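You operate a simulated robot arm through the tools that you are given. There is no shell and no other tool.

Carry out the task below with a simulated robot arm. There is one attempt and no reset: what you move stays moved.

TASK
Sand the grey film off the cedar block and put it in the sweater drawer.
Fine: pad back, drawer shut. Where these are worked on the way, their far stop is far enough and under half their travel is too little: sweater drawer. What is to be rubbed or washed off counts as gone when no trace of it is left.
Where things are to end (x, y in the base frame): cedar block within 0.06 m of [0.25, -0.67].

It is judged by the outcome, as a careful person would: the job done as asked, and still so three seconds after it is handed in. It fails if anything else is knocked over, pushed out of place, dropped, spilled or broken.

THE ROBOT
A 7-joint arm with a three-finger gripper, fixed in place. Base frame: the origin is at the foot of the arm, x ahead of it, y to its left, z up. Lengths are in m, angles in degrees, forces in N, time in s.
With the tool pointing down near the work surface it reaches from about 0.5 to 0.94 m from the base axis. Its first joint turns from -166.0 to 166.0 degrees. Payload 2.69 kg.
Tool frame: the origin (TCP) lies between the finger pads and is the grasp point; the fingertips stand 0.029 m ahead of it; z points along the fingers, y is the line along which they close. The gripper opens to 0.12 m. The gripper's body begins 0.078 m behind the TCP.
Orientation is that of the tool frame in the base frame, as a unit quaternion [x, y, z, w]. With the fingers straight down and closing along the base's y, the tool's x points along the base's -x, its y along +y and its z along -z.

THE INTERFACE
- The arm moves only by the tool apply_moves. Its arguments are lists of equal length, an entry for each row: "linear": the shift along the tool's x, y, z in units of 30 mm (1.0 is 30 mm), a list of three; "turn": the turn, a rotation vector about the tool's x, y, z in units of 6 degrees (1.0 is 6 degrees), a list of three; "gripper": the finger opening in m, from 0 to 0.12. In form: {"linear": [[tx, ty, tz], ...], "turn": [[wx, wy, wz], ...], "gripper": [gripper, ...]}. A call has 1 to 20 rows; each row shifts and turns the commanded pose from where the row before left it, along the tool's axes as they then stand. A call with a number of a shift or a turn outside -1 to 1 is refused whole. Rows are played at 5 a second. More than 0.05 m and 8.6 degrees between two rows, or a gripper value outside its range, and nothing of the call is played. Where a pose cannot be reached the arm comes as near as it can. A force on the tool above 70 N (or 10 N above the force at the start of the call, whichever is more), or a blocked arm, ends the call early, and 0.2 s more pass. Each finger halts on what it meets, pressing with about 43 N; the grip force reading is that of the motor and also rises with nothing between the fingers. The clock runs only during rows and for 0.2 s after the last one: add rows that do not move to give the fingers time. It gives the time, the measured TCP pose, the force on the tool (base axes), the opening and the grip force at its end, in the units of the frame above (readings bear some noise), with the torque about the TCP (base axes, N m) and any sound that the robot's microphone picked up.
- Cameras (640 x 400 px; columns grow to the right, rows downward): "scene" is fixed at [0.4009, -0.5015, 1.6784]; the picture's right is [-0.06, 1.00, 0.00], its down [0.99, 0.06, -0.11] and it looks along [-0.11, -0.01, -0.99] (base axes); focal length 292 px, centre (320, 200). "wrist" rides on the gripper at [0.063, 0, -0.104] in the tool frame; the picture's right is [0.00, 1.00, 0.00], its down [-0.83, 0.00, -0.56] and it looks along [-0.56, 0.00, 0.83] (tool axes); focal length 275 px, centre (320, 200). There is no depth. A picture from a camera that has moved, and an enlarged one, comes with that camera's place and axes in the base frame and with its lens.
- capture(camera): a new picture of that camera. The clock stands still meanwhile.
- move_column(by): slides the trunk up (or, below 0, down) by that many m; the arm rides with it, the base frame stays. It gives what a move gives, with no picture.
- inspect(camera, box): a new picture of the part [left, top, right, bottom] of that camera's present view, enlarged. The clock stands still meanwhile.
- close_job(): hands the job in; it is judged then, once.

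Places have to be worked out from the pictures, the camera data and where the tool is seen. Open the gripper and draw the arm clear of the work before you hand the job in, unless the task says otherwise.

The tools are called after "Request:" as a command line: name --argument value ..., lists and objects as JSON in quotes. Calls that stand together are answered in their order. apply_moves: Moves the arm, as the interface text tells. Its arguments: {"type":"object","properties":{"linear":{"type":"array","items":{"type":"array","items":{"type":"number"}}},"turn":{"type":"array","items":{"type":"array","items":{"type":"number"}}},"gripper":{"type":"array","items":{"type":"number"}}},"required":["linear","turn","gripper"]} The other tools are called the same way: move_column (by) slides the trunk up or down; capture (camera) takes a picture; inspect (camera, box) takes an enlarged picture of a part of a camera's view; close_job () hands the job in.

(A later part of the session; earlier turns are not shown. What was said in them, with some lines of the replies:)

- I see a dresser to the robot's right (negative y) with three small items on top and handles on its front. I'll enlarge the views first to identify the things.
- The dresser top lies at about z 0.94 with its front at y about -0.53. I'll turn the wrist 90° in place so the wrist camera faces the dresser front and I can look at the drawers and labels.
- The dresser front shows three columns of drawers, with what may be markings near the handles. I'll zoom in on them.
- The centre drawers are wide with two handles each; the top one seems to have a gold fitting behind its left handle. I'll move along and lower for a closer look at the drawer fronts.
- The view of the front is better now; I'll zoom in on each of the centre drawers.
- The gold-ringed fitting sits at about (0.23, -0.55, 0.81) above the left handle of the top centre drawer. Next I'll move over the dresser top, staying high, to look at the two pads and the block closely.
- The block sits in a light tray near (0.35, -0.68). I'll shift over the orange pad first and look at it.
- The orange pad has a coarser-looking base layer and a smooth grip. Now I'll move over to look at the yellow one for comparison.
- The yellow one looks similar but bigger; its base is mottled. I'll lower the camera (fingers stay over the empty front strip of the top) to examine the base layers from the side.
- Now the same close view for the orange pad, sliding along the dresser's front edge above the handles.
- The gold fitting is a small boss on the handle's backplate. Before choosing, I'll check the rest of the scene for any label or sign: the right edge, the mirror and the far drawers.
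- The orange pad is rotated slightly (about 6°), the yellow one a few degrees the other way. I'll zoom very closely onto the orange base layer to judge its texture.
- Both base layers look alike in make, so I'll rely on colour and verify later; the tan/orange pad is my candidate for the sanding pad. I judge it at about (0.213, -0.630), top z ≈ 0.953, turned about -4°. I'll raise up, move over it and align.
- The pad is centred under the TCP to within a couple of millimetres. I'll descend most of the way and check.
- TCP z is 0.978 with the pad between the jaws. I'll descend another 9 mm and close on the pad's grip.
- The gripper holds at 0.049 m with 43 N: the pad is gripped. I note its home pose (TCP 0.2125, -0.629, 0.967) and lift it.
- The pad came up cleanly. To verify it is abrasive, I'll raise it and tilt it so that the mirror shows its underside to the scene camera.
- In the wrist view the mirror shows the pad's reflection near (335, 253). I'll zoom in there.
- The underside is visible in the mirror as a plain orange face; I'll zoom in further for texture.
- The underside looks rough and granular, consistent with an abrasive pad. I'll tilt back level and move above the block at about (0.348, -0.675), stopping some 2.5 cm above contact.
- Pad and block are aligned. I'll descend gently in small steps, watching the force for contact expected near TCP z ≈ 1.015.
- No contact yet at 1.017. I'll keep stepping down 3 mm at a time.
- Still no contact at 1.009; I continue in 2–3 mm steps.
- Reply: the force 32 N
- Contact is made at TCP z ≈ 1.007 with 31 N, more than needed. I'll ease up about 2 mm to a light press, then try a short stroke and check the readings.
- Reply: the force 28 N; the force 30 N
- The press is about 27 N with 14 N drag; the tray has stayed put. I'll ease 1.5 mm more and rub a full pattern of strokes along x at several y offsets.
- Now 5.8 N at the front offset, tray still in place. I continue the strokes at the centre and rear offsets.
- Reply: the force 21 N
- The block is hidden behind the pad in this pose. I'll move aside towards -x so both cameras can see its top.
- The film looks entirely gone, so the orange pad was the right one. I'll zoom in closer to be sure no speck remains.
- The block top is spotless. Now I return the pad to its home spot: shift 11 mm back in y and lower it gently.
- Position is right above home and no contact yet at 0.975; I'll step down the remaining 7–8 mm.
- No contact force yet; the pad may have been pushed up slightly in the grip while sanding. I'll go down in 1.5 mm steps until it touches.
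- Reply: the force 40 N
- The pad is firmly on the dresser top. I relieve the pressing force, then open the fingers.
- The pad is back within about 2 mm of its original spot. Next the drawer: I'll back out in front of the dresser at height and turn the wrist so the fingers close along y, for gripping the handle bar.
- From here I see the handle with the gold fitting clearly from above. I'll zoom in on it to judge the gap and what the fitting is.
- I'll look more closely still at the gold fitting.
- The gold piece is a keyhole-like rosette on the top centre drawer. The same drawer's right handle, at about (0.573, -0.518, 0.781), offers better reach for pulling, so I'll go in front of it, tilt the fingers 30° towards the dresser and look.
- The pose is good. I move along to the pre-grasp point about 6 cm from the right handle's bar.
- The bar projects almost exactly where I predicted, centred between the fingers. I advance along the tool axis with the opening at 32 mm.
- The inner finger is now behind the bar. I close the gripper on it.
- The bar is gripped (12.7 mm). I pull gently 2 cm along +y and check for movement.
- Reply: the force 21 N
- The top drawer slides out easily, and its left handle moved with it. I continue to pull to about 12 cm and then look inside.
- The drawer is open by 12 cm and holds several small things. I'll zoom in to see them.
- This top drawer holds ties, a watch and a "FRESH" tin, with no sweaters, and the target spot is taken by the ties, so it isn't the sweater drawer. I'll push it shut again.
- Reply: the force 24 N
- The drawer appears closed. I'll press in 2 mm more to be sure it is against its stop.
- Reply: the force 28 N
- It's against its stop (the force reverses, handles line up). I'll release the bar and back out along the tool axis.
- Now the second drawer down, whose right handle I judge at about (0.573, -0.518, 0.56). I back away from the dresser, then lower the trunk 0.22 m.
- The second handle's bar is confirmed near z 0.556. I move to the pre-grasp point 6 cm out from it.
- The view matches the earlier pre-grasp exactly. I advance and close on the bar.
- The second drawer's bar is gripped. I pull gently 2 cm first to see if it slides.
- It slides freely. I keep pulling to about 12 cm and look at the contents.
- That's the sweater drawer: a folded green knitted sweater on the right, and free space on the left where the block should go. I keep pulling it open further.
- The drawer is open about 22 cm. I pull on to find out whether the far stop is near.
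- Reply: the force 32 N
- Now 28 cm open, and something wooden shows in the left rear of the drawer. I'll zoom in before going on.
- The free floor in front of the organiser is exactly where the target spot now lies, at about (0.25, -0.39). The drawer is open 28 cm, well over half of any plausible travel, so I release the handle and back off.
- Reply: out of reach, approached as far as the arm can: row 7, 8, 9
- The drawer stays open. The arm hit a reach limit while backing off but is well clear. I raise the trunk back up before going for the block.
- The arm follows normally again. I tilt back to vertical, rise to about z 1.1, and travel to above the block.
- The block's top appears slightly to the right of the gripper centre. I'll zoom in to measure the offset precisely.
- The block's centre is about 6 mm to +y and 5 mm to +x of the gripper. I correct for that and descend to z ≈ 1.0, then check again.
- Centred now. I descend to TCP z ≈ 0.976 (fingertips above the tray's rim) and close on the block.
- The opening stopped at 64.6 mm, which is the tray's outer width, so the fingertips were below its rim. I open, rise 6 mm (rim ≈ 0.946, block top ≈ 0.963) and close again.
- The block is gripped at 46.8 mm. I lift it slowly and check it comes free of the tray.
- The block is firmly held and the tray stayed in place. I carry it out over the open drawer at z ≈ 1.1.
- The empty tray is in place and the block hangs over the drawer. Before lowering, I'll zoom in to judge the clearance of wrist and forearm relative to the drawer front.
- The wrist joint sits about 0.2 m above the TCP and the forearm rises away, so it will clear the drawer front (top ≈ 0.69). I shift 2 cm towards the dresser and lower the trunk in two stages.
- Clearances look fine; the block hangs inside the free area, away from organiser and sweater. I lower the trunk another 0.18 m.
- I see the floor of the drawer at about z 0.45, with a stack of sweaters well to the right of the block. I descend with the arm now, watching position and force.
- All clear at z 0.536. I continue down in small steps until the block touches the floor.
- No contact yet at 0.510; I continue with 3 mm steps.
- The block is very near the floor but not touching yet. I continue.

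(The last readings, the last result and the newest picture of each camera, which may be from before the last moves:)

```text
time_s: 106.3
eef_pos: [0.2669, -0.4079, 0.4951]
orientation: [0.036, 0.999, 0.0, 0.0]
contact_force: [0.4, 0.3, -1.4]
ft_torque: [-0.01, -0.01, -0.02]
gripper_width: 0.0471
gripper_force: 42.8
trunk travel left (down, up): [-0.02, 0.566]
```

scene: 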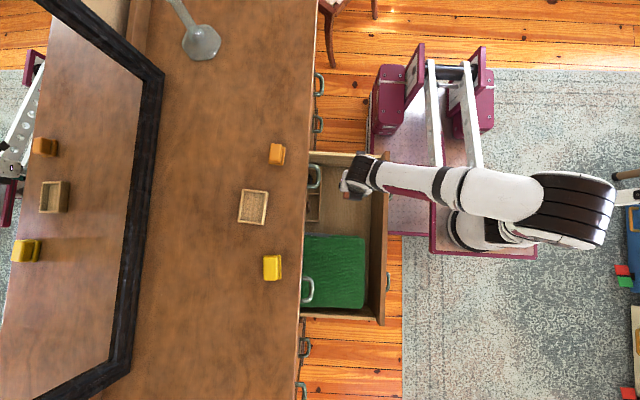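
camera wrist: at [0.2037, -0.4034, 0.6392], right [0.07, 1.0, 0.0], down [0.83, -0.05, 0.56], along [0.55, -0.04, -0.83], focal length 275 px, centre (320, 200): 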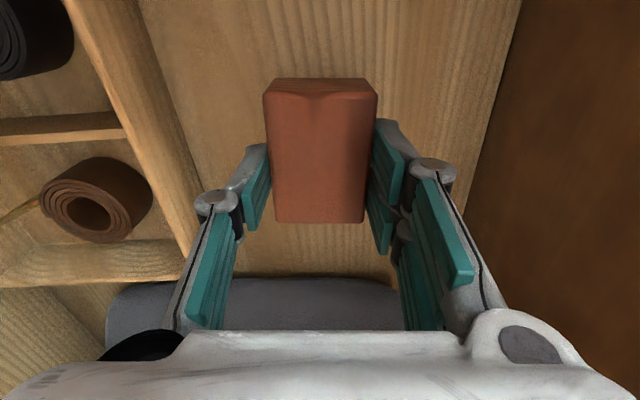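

Still free at 0.495. I check the arm over the drawer front and continue.

Request:
apply_moves --linear '[[0, 0, 0.1], [0, 0, 0]]' --turn '[[0, 0, 0], [0, 0, 0]]' --gripper '[0.03, 0.03]'

Request:
apply_moves --linear '[[0, 0, 0.1], [0, 0, 0]]' --turn '[[0, 0, 0], [0, 0, 0]]' --gripper '[0.03, 0.03]'

Request:
inspect --camera "scene" --box '[290, 120, 430, 260]'

Request:
capture --camera "wrist"

```text
time_s: 106.9
eef_pos: [0.267, -0.4088, 0.4947]
orientation: [0.036, 0.999, -0.002, 0.0]
contact_force: [5.4, 4.2, 35.6]
ft_torque: [0.21, -0.1, -0.03]
gripper_width: 0.0471
gripper_force: 43.3
trunk travel left (down, up): [-0.02, 0.566]
```

```text
time_s: 107.5
eef_pos: [0.267, -0.4089, 0.4909]
orientation: [0.036, 0.999, -0.001, 0.0]
contact_force: [3.0, -2.2, 36.5]
ft_torque: [0.01, -0.02, 0.02]
gripper_width: 0.0471
gripper_force: 42.7
trunk travel left (down, up): [-0.02, 0.566]
```

```text
2.86 times, centred on (360, 190) of scene
camera zoom: at [0.4009, -0.5015, 1.6784], right [-0.06, 1.0, 0.0], down [0.99, 0.06, -0.11], along [-0.11, -0.01, -0.99], focal length 833 px, centre (206, 229)
```

zoom: 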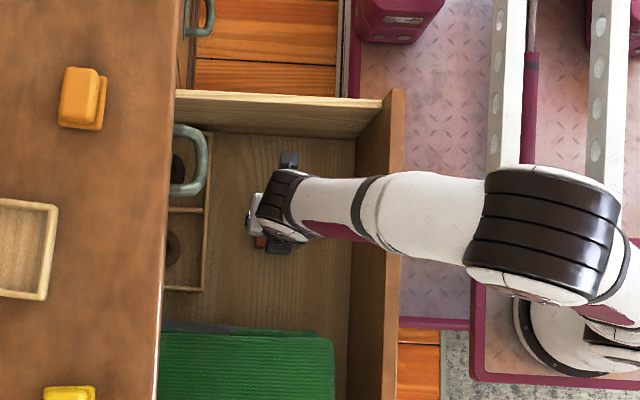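

```text
taken
camera wrist: at [0.2035, -0.4038, 0.5938], right [0.07, 1.0, 0.0], down [0.83, -0.05, 0.56], along [0.55, -0.04, -0.83], focal length 275 px, centre (320, 200)
```

wrist: 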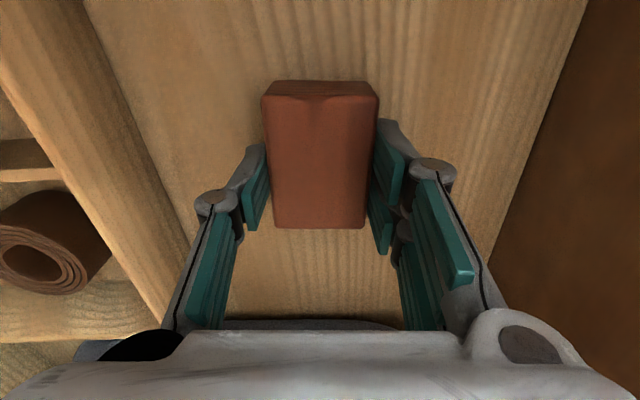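

Contact at about 0.4945: the block rests on the drawer floor. I relieve the pressure and open the fingers.

Request:
apply_moves --linear '[[0, 0, -0.1], [0, 0, 0], [0, 0, 0], [0, 0, 0], [0, 0, 0]]' --turn '[[0, 0, 0], [0, 0, 0], [0, 0, 0], [0, 0, 0], [0, 0, 0]]' --gripper '[0.03, 0.03, 0.052, 0.065, 0.07]'

Request:
apply_moves --linear '[[0, 0, -0.4], [0, 0, -0.8], [0, 0, -1], [0, 0, -1], [0, 0, -1]]' --turn '[[0, 0, 0], [0, 0, 0], [0, 0, 0], [0, 0, 0], [0, 0, 0]]' --gripper '[0.07, 0.07, 0.07, 0.07, 0.07]'

Request:
capture --camera "wrist"

```text
time_s: 108.7
eef_pos: [0.2672, -0.4072, 0.492]
orientation: [0.036, 0.999, 0.0, 0.0]
contact_force: [-0.3, 0.4, 0.5]
ft_torque: [0.04, -0.02, 0.04]
gripper_width: 0.0699
gripper_force: 0.1
trunk travel left (down, up): [-0.02, 0.566]
```

```text
time_s: 109.9
eef_pos: [0.266, -0.4078, 0.6204]
orientation: [0.036, 0.999, 0.0, 0.0]
contact_force: [-0.4, -0.1, -0.3]
ft_torque: [-0.04, -0.01, -0.02]
gripper_width: 0.0699
gripper_force: 0.0
trunk travel left (down, up): [-0.02, 0.566]
```

```text
taken
camera wrist: at [0.2036, -0.4041, 0.7224], right [0.07, 1.0, 0.0], down [0.83, -0.06, 0.56], along [0.55, -0.04, -0.83], focal length 275 px, centre (320, 200)
```

wrist: 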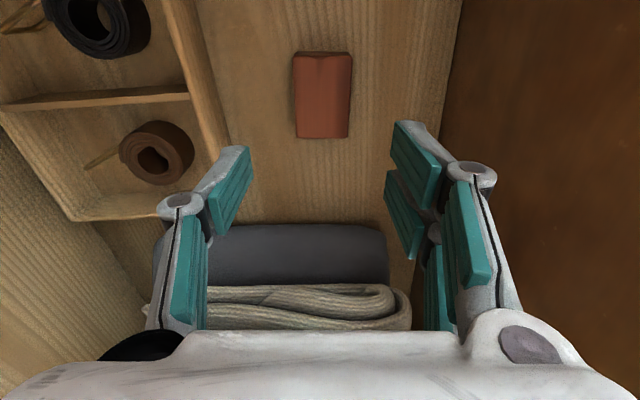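

The block stands flat on the drawer floor at about (0.266, -0.408), i.e. about 3 cm from the target in drawer terms. I raise the trunk to clear the drawer and then move around to the front of the drawer panel.

Request:
move_column --by 0.22

Request:
apply_moves --linear '[[-0.715, 0.95, 0], [-0.715, 0.95, 0], [-0.715, 0.95, 0], [-0.715, 0.95, 0], [-0.715, 0.95, 0], [-0.715, 0.95, 0], [-0.715, 0.95, 0], [0, 0, 0]]' --turn '[[0, 0, 0], [0, 0, 0], [0, 0, 0], [0, 0, 0], [0, 0, 0], [0, 0, 0], [0, 0, 0], [0, 0, -0.67]]' --gripper '[0.07, 0.06, 0.04, 0.02, 0.005, 0.0, 0.0, 0.0]'

Request:
capture --camera "wrist"

Request:
capture --camera "scene"

```text
time_s: 112.2
eef_pos: [0.2669, -0.4071, 0.839]
orientation: [0.036, 0.999, 0.0, 0.001]
contact_force: [-0.4, -0.4, -0.3]
ft_torque: [0.04, 0.01, 0.0]
gripper_width: 0.07
gripper_force: 0.1
trunk travel left (down, up): [-0.24, 0.346]
```

```text
time_s: 114.0
eef_pos: [0.4373, -0.2363, 0.8489]
orientation: [0.001, 1.0, 0.001, 0.001]
contact_force: [-0.4, -0.1, -0.7]
ft_torque: [0.01, 0.01, 0.02]
gripper_width: 0.0002
gripper_force: 29.2
out of reach, approached as far as the arm can: row 7
trunk travel left (down, up): [-0.24, 0.346]
```

```text
taken
camera wrist: at [0.3733, -0.236, 0.9515], right [0.0, 1.0, 0.0], down [0.83, 0.0, 0.56], along [0.56, 0.0, -0.83], focal length 275 px, centre (320, 200)
```

wrist: 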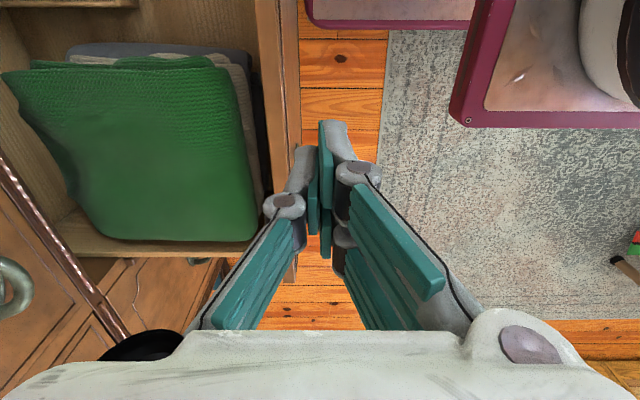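

```text
taken
```

scene: 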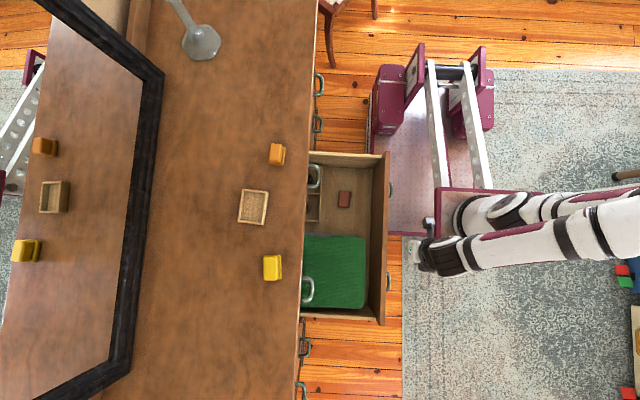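

I'm in front of the panel with fingers closed, the drawer face at about y -0.273. I lower the trunk 0.19 m so the fingers stand in front of the panel's upper part.

Request:
move_column --by -0.19

Request:
capture --camera "wrist"

Request:
inspect --camera "scene" --box '[320, 160, 480, 320]'

```text
time_s: 116.1
eef_pos: [0.459, -0.2365, 0.6583]
orientation: [0.0, 1.0, 0.002, -0.001]
contact_force: [0.1, 0.3, 0.1]
ft_torque: [-0.01, -0.02, 0.0]
gripper_width: 0.0
gripper_force: 28.7
trunk travel left (down, up): [-0.05, 0.536]
```

```text
taken
camera wrist: at [0.396, -0.2364, 0.7607], right [0.0, 1.0, 0.0], down [0.83, 0.0, 0.56], along [0.56, 0.0, -0.83], focal length 275 px, centre (320, 200)
```

wrist: 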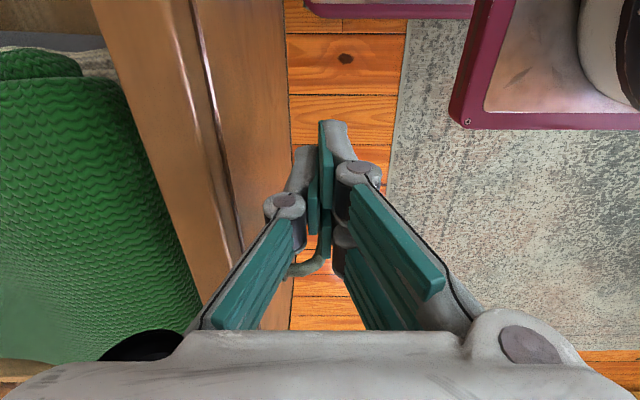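

```text
2.50 times, centred on (400, 240) of scene
camera zoom: at [0.4009, -0.5015, 1.6784], right [-0.06, 1.0, 0.0], down [0.99, 0.06, -0.11], along [-0.11, -0.01, -0.99], focal length 729 px, centre (120, 100)
```

zoom: 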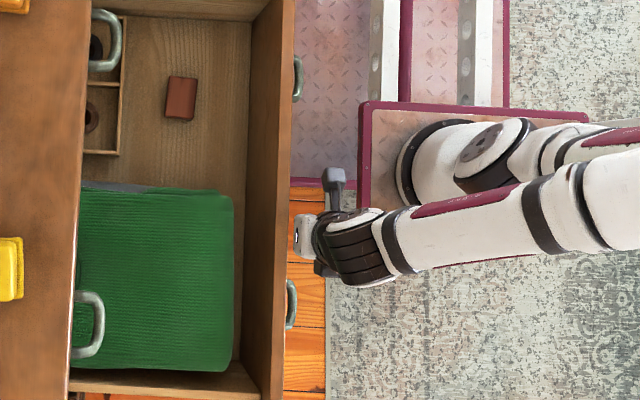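

The fingers are just in front of the panel at x 0.459, between its handles. I push gently in -y, first a few steps to make contact.

Request:
apply_moves --linear '[[0, -0.4, 0], [0, -0.3, 0], [0, -0.25, 0], [0, -0.25, 0], [0, -0.25, 0]]' --turn '[[0, 0, 0], [0, 0, 0], [0, 0, 0], [0, 0, 0], [0, 0, 0]]' --gripper '[0, 0, 0, 0, 0]'

Request:
inspect --camera "scene" --box '[290, 140, 450, 320]'

```text
time_s: 117.3
eef_pos: [0.4582, -0.2804, 0.659]
orientation: [0.001, 1.0, 0.002, -0.001]
contact_force: [-0.9, -0.1, 0.9]
ft_torque: [0.01, -0.01, 0.02]
gripper_width: 0.0002
gripper_force: 28.3
trunk travel left (down, up): [-0.05, 0.536]
```

```text
2.22 times, centred on (370, 230) of scene
camera zoom: at [0.4009, -0.5015, 1.6784], right [-0.06, 1.0, 0.0], down [0.99, 0.06, -0.11], along [-0.11, -0.01, -0.99], focal length 648 px, centre (209, 133)
```

zoom: 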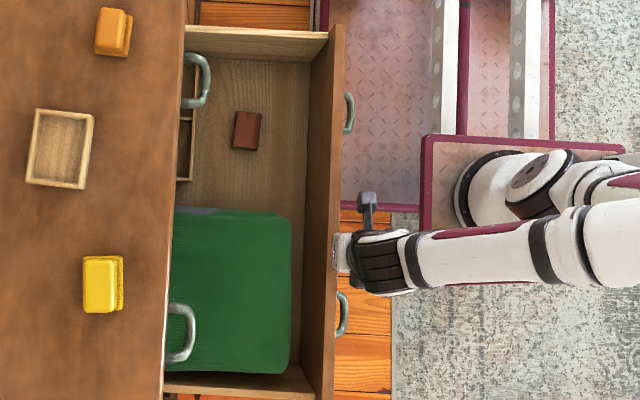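

The drawer is moving in with the push. I continue to bring it to within about 7 cm of closed.

Request:
apply_moves --linear '[[0, -0.3, 0], [0, -0.4, 0], [0, -0.5, 0], [0, -0.5, 0], [0, -0.5, 0], [0, -0.5, 0], [0, -0.5, 0], [0, -0.5, 0], [0, -0.5, 0], [0, -0.5, 0], [0, -0.4, 0], [0, -0.4, 0], [0, -0.2, 0]]' --turn '[[0, 0, 0], [0, 0, 0], [0, 0, 0], [0, 0, 0], [0, 0, 0], [0, 0, 0], [0, 0, 0], [0, 0, 0], [0, 0, 0], [0, 0, 0], [0, 0, 0], [0, 0, 0], [0, 0, 0]]' --gripper '[0, 0, 0, 0, 0, 0, 0, 0, 0, 0, 0, 0, 0]'

Request:
capture --camera "scene"

Request:
capture --camera "wrist"

```text
time_s: 120.1
eef_pos: [0.4606, -0.451, 0.6572]
orientation: [-0.001, 1.0, 0.0, -0.001]
contact_force: [0.6, 0.7, -0.1]
ft_torque: [-0.02, 0.03, 0.0]
gripper_width: 0.0
gripper_force: 28.1
trunk travel left (down, up): [-0.05, 0.536]
```

```text
taken
```

scene: 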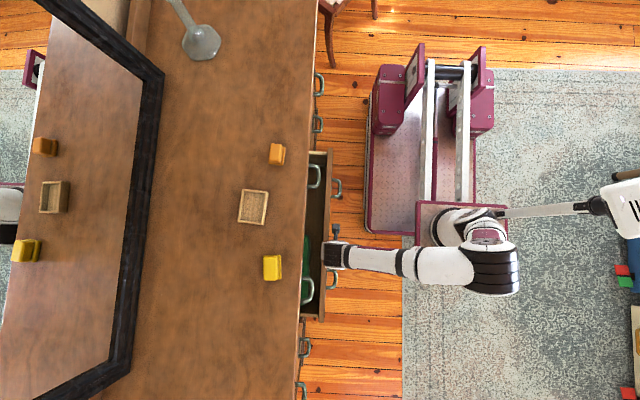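

```text
taken
camera wrist: at [0.3968, -0.4514, 0.7599], right [0.0, 1.0, 0.0], down [0.83, 0.0, 0.56], along [0.56, 0.0, -0.83], focal length 275 px, centre (320, 200)
```

wrist: 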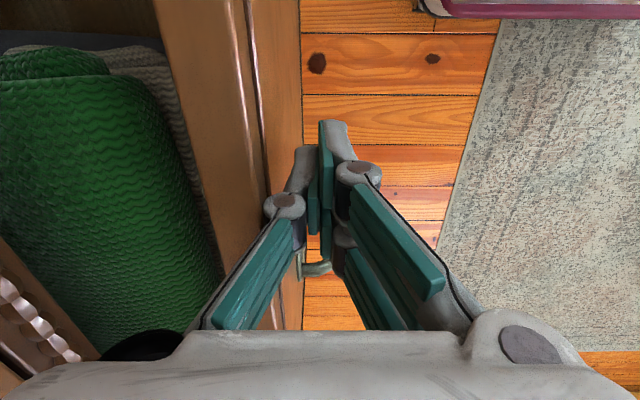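

The drawer is nearly shut (about 9 cm left). I back off slightly, tilt the fingers 45° towards the dresser so the gripper body clears the upper drawer, and push the rest.

Request:
apply_moves --linear '[[0, 0.8, 0], [0, 0.87, 0], [0, 0, 0], [0, 0, 0], [0, 0, 0], [0, 0, 0], [0, 0, 0], [0, 0, 0], [0, 0, 0], [0, 0, 0], [0, 0.2, 0.67], [0, 0.2, 0.67], [0, 0, 0]]' --turn '[[0, 0, 0], [0, 0, 0], [1, 0, 0], [1, 0, 0], [1, 0, 0], [1, 0, 0], [1, 0, 0], [1, 0, 0], [1, 0, 0], [0.5, 0, 0], [0, 0, 0], [0, 0, 0], [0, 0, 0]]' --gripper '[0, 0, 0, 0, 0, 0, 0, 0, 0, 0, 0, 0, 0]'

Request:
capture --camera "wrist"

Request:
capture --camera "scene"

```text
time_s: 122.9
eef_pos: [0.4691, -0.4448, 0.6294]
orientation: [0.001, 0.924, -0.381, -0.001]
contact_force: [0.0, 0.5, -0.6]
ft_torque: [0.04, 0.04, 0.0]
gripper_width: 0.0
gripper_force: 28.9
out of reach, approached as far as the arm can: row 9, 10
trunk travel left (down, up): [-0.05, 0.536]
```

```text
taken
camera wrist: at [0.4053, -0.3722, 0.7015], right [0.0, 0.71, -0.71], down [0.83, 0.39, 0.39], along [0.55, -0.59, -0.59], focal length 275 px, centre (320, 200)
```

wrist: 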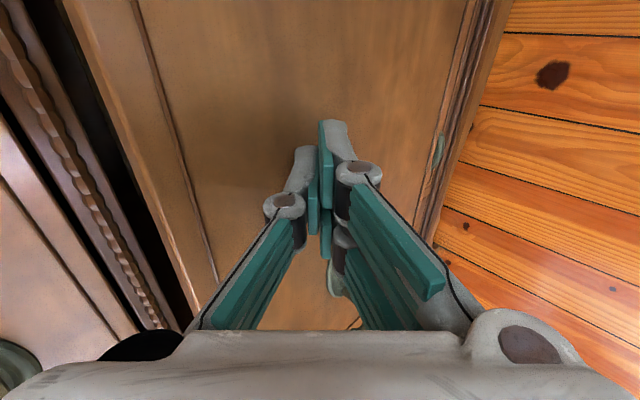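

```text
taken
```

scene: 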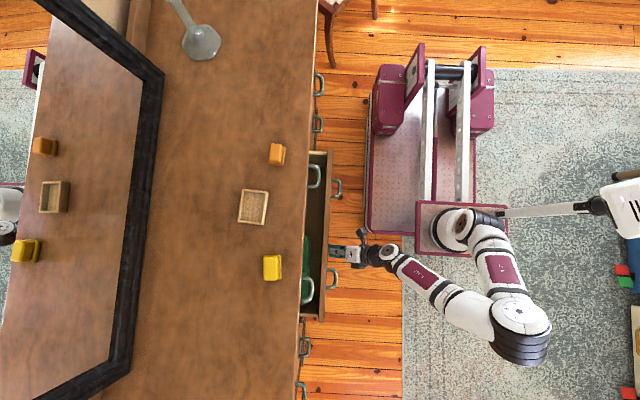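

The fingertips now point at the drawer front at 45°. I push in -y by 1 cm steps.

Request:
apply_moves --linear '[[0, -0.236, 0.236], [0, -0.236, 0.236], [0, -0.236, 0.236], [0, -0.236, 0.236], [0, -0.236, 0.236], [0, -0.236, 0.236], [0, -0.236, 0.236]]' --turn '[[0, 0, 0], [0, 0, 0], [0, 0, 0], [0, 0, 0], [0, 0, 0], [0, 0, 0], [0, 0, 0]]' --gripper '[0, 0, 0, 0, 0, 0, 0]'

Request:
capture --camera "wrist"

Request:
inspect --camera "scene" --box '[280, 130, 380, 330]'

```text
time_s: 124.5
eef_pos: [0.4698, -0.5169, 0.6284]
orientation: [0.0, 0.924, -0.383, -0.001]
contact_force: [-0.8, 0.6, -1.1]
ft_torque: [0.01, -0.01, 0.02]
gripper_width: 0.0001
gripper_force: 28.7
trunk travel left (down, up): [-0.05, 0.536]
```

```text
taken
camera wrist: at [0.4058, -0.4428, 0.7009], right [-0.01, 0.71, -0.71], down [0.83, 0.4, 0.39], along [0.56, -0.58, -0.59], focal length 275 px, centre (320, 200)
```

wrist: 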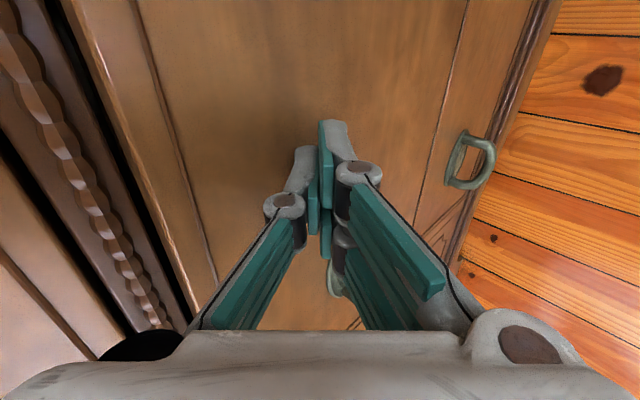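

```text
2.00 times, centred on (330, 230) of scene
camera zoom: at [0.4009, -0.5015, 1.6784], right [-0.06, 1.0, 0.0], down [0.99, 0.06, -0.11], along [-0.11, -0.01, -0.99], focal length 583 px, centre (300, 140)
```

zoom: 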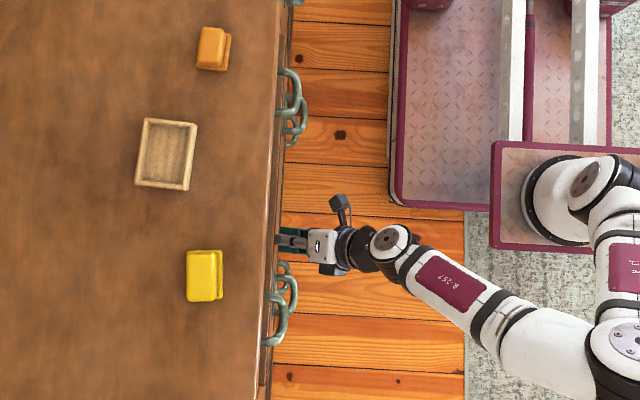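

About 1 cm remains. I push on in small steps until the drawer meets its stop.

Request:
apply_moves --linear '[[0, -0.118, 0.118], [0, -0.118, 0.118], [0, 0, 0]]' --turn '[[0, 0, 0], [0, 0, 0], [0, 0, 0]]' --gripper '[0, 0, 0]'

Request:
apply_moves --linear '[[0, -0.071, 0.071], [0, 0, 0]]' --turn '[[0, 0, 0], [0, 0, 0]]' --gripper '[0, 0]'

Request:
apply_moves --linear '[[0, -0.071, 0.071], [0, 0, 0]]' --turn '[[0, 0, 0], [0, 0, 0]]' --gripper '[0, 0]'

```text
time_s: 125.3
eef_pos: [0.4696, -0.5276, 0.629]
orientation: [0.0, 0.924, -0.382, -0.001]
contact_force: [-0.4, 1.0, -1.7]
ft_torque: [0.06, -0.01, 0.02]
gripper_width: 0.0001
gripper_force: 28.8
trunk travel left (down, up): [-0.05, 0.536]
```

```text
time_s: 125.9
eef_pos: [0.4698, -0.5287, 0.6286]
orientation: [0.001, 0.924, -0.382, -0.001]
contact_force: [0.7, 1.3, 0.8]
ft_torque: [0.02, 0.01, 0.0]
gripper_width: 0.0002
gripper_force: 28.4
trunk travel left (down, up): [-0.05, 0.536]
```

```text
time_s: 126.5
eef_pos: [0.4688, -0.5316, 0.6289]
orientation: [0.0, 0.925, -0.381, -0.001]
contact_force: [1.5, 4.7, -0.7]
ft_torque: [0.02, -0.01, 0.04]
gripper_width: 0.0
gripper_force: 28.0
trunk travel left (down, up): [-0.05, 0.536]
```

The force begins to rise (4.7 N). One more small push to be sure it is at the stop.

Request:
apply_moves --linear '[[0, -0.071, 0.071], [0, 0, 0]]' --turn '[[0, 0, 0], [0, 0, 0]]' --gripper '[0, 0]'

Request:
inspect --camera "scene" --box '[280, 130, 360, 330]'

Request:
capture --camera "wrist"

```text
time_s: 127.1
eef_pos: [0.4687, -0.5338, 0.6291]
orientation: [0.0, 0.925, -0.381, -0.001]
contact_force: [0.3, 10.2, 1.5]
ft_torque: [0.03, 0.02, 0.02]
gripper_width: 0.0
gripper_force: 28.5
trunk travel left (down, up): [-0.05, 0.536]
```

```text
2.00 times, centred on (320, 230) of scene
camera zoom: at [0.4009, -0.5015, 1.6784], right [-0.06, 1.0, 0.0], down [0.99, 0.06, -0.11], along [-0.11, -0.01, -0.99], focal length 583 px, centre (320, 140)
```

zoom: 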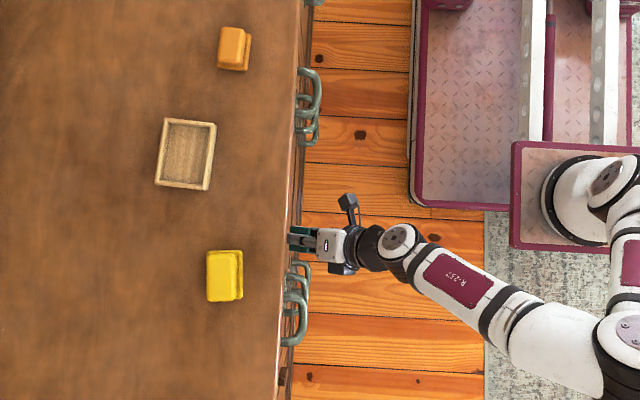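

```text
taken
camera wrist: at [0.4054, -0.4606, 0.701], right [-0.01, 0.71, -0.7], down [0.83, 0.39, 0.39], along [0.55, -0.58, -0.59], focal length 275 px, centre (320, 200)
```

wrist: 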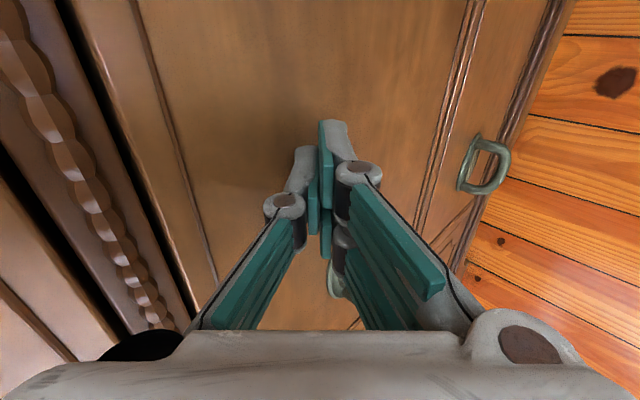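

Handles look aligned but the force is only 10 N; I push another 3 mm to make sure it's fully home.

Request:
apply_moves --linear '[[0, -0.071, 0.071], [0, 0, 0]]' --turn '[[0, 0, 0], [0, 0, 0]]' --gripper '[0, 0]'

Request:
apply_moves --linear '[[0, -0.071, 0.071], [0, 0, 0]]' --turn '[[0, 0, 0], [0, 0, 0]]' --gripper '[0, 0]'

```text
time_s: 127.7
eef_pos: [0.4682, -0.5345, 0.6278]
orientation: [0.0, 0.925, -0.381, -0.001]
contact_force: [-0.8, 47.4, 17.6]
ft_torque: [-0.01, 0.0, -0.04]
gripper_width: 0.0
gripper_force: 28.6
trunk travel left (down, up): [-0.05, 0.536]
```

```text
time_s: 128.0
eef_pos: [0.469, -0.534, 0.626]
orientation: [0.0, 0.926, -0.377, -0.002]
contact_force: [2.2, 31.4, 14.7]
ft_torque: [-0.07, -0.02, 0.04]
gripper_width: 0.0
gripper_force: 28.5
trunk travel left (down, up): [-0.05, 0.536]
stopped in row 1: the force on the tool passed its limit at 76 N (the readings are from after the stop); the commanded pose is now the measured one
```

The drawer is firmly against its stop: closed. I back away from the front and then check everything.

Request:
apply_moves --linear '[[0, 0.35, -0.35], [0, 0.6, -0.6], [0, 0.6, -0.6], [0, 0.5, -0.5], [0, 0, 0]]' --turn '[[0, 0, 0], [0, 0, 0], [0, 0, 0], [0, 0, 0], [0, 0, 0]]' --gripper '[0, 0, 0, 0.02, 0.04]'

Request:
capture --camera "wrist"

Request:
inspect --camera "scene" --box '[220, 130, 340, 300]'

```text
time_s: 129.2
eef_pos: [0.4692, -0.4499, 0.6277]
orientation: [0.001, 0.925, -0.379, -0.002]
contact_force: [0.0, -0.3, -0.8]
ft_torque: [-0.01, 0.01, 0.03]
gripper_width: 0.04
gripper_force: 0.0
trunk travel left (down, up): [-0.05, 0.536]
```

```text
taken
camera wrist: at [0.4063, -0.3763, 0.7016], right [-0.01, 0.71, -0.7], down [0.83, 0.39, 0.39], along [0.55, -0.58, -0.6], focal length 275 px, centre (320, 200)
```

wrist: 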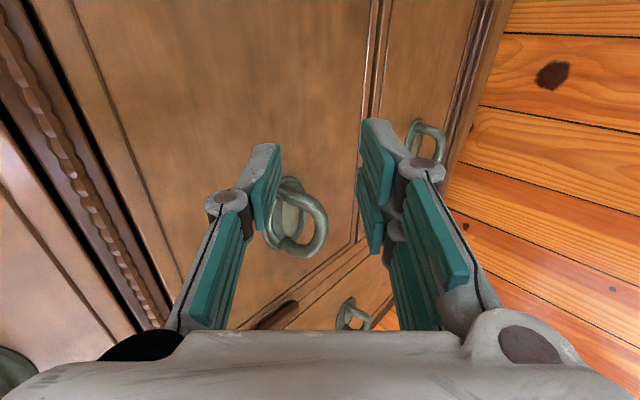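

```text
2.35 times, centred on (280, 215) of scene
camera zoom: at [0.4009, -0.5015, 1.6784], right [-0.06, 1.0, 0.0], down [0.99, 0.06, -0.11], along [-0.11, -0.01, -0.99], focal length 686 px, centre (414, 165)
```

zoom: 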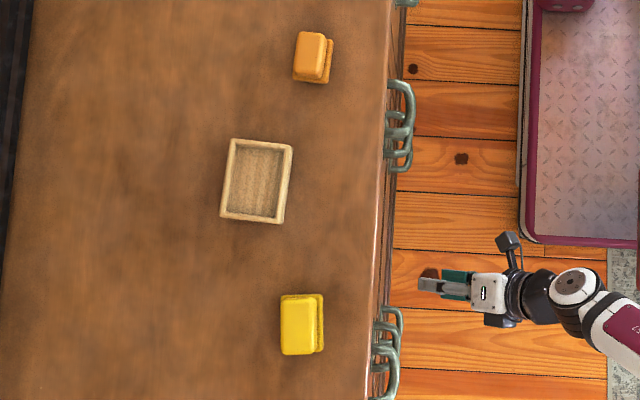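

Compared with the first picture, the handles, tray, yellow pad and orange pad are all where they began, and the drawer is shut. I raise the trunk, straighten the tool and draw the arm clear with the gripper open.

Request:
move_column --by 0.45

Request:
apply_moves --linear '[[0, 0.4, -0.4], [0, 0.4, -0.4], [0, 0, 0], [0, 0, 0], [0, 0, 0], [0, 0, 0], [0, 0, 0], [0, 0, 0], [0, 0, 0], [0, 0, 0], [0, 0, -0.8], [0, 0, -0.8], [0, 0.4, -0.4], [0, 0.4, 0]]' --turn '[[0, 0, 0], [0, 0, 0], [-1, 0, 0], [-1, 0, 0], [-1, 0, 0], [-1, 0, 0], [-1, 0, 0], [-1, 0, 0], [-1, 0, 0], [-0.5, 0, 0], [0, 0, 0], [0, 0, 0], [0, 0, 0], [0, 0, 0]]' --gripper '[0.05, 0.06, 0.07, 0.08, 0.09, 0.1, 0.1, 0.1, 0.1, 0.1, 0.1, 0.1, 0.1, 0.1]'

Request:
capture --camera "scene"

Request:
capture --camera "wrist"

```text
refused: 0.45 is not a number from -0.4 to 0.4
```

```text
time_s: 132.2
eef_pos: [0.4721, -0.4073, 0.6877]
orientation: [0.001, 1.0, 0.005, -0.002]
contact_force: [-0.6, -0.4, -1.2]
ft_torque: [0.01, 0.0, 0.01]
gripper_width: 0.0999
gripper_force: 0.1
out of reach, approached as far as the arm can: row 2
trunk travel left (down, up): [-0.05, 0.536]
```

```text
taken
```

scene: 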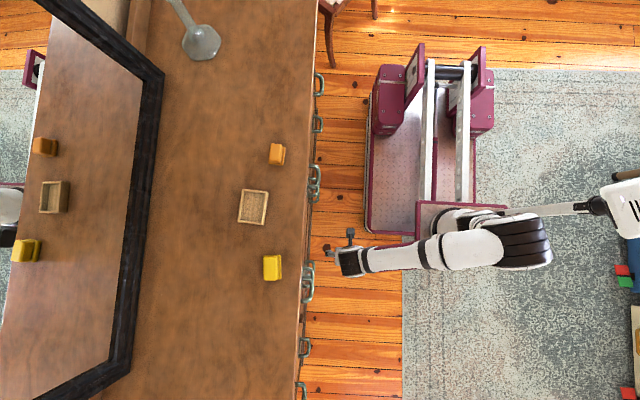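

```text
taken
camera wrist: at [0.4088, -0.4091, 0.7911], right [0.0, 1.0, 0.01], down [0.83, 0.0, 0.55], along [0.55, 0.01, -0.83], focal length 275 px, centre (320, 200)
```

wrist: 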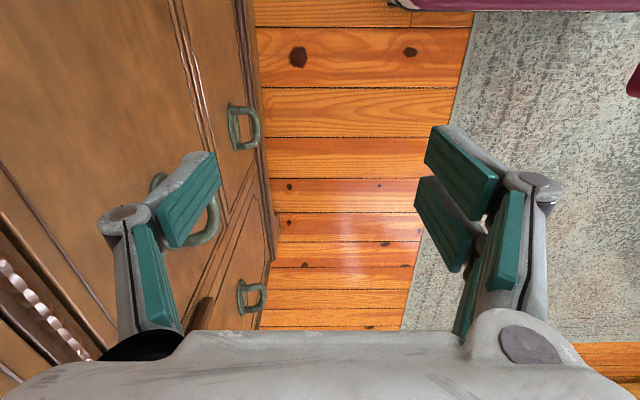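

The trunk request was over the per-call limit, but the arm motion was fine with no contact. I raise the trunk by 0.4 m now and look at the whole scene.

Request:
move_column --by 0.4

Request:
capture --camera "scene"

Request:
capture --camera "wrist"

```text
time_s: 136.1
eef_pos: [0.4715, -0.4082, 1.0898]
orientation: [0.001, 1.0, 0.004, -0.002]
contact_force: [0.2, -0.1, -0.2]
ft_torque: [0.0, 0.01, 0.02]
gripper_width: 0.1
gripper_force: 0.2
trunk travel left (down, up): [-0.45, 0.136]
```

```text
taken
```

scene: 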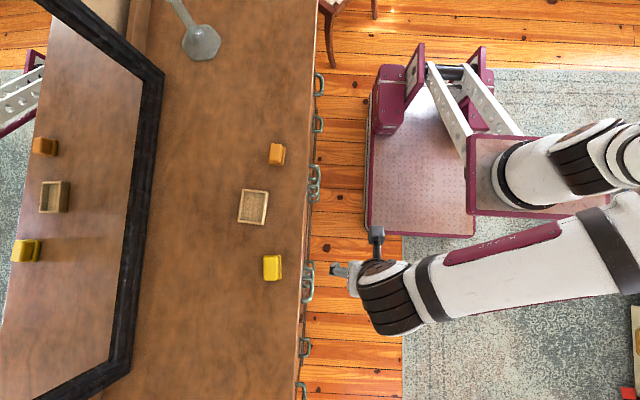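

```text
taken
camera wrist: at [0.4087, -0.4087, 1.192], right [0.0, 1.0, 0.01], down [0.83, 0.0, 0.55], along [0.55, 0.01, -0.83], focal length 275 px, centre (320, 200)
```

wrist: 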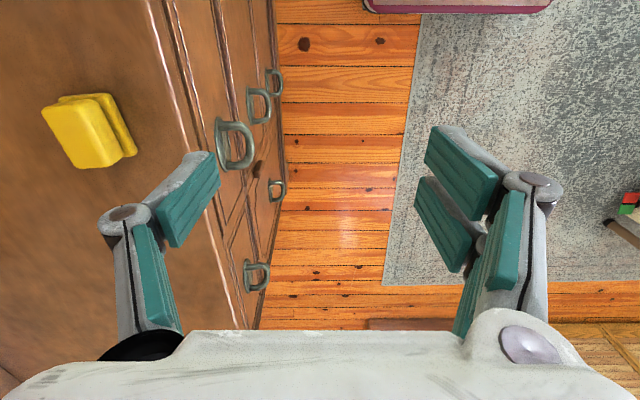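

Everything looks in order. One last close comparison of the pad's position and the drawer fronts before handing in.

Request:
inspect --camera "scene" --box '[240, 130, 310, 180]'

Request:
inspect --camera "scene" --box '[285, 150, 335, 320]'

```text
8.00 times, centred on (275, 155) of scene
camera zoom: at [0.4009, -0.5015, 1.6784], right [-0.06, 1.0, 0.0], down [0.99, 0.06, -0.11], along [-0.11, -0.01, -0.99], focal length 2332 px, centre (680, 560)
```

zoom: 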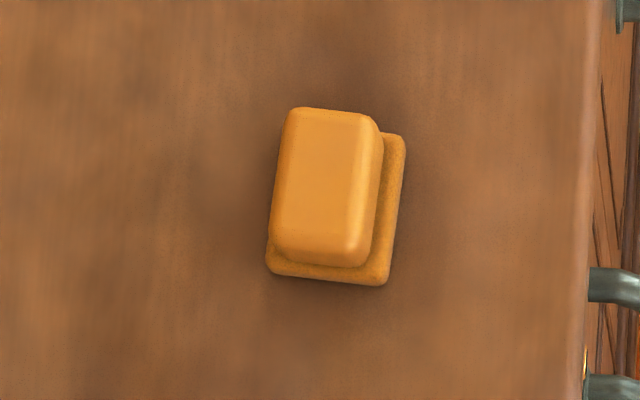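

```text
2.35 times, centred on (310, 235) of scene
camera zoom: at [0.4009, -0.5015, 1.6784], right [-0.06, 1.0, 0.0], down [0.99, 0.06, -0.11], along [-0.11, -0.01, -0.99], focal length 686 px, centre (344, 118)
```

zoom: 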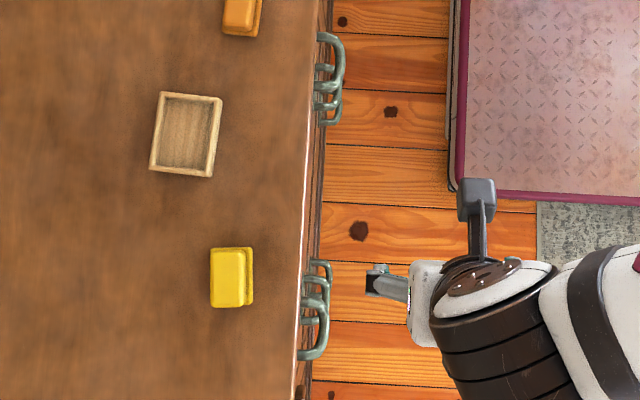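

The pad sits within about 3 mm of where it started, and both opened drawers are flush. The clean block lies in the sweater drawer, and the gripper is open and clear, so I hand the job in.

Request:
close_job

```text
The job is handed in.
```

The grey film is sanded off the cedar block, and the block is in the sweater drawer with the drawer shut. I handed the job in with the gripper open and the arm clear of the dresser.

- **Film:** I used the orange pad. Close-up views of the block's top afterwards showed no film left.
- **Block:** It should lie at about (0.267, -0.690), roughly 2.5 cm from the target. I worked that out from where I released it and how far the drawer was open; I did not reopen the drawer to check.
- **Drawer:** The sweater drawer is the second one down in the centre. I opened it about 28 cm. I did not find its far stop, so "over half its travel" is my judgement from the dresser's depth. I then pushed it closed until it met its stop.
- **Wrong drawer first:** I opened the top centre drawer about 12 cm before seeing it held ties, a watch and a tin. I closed it again fully.
- **Pad and the rest:** The pad is back within about 3 mm of where it started. The tray and the yellow pad look unmoved compared with the first picture, though my first grip attempt on the block briefly closed on the tray.
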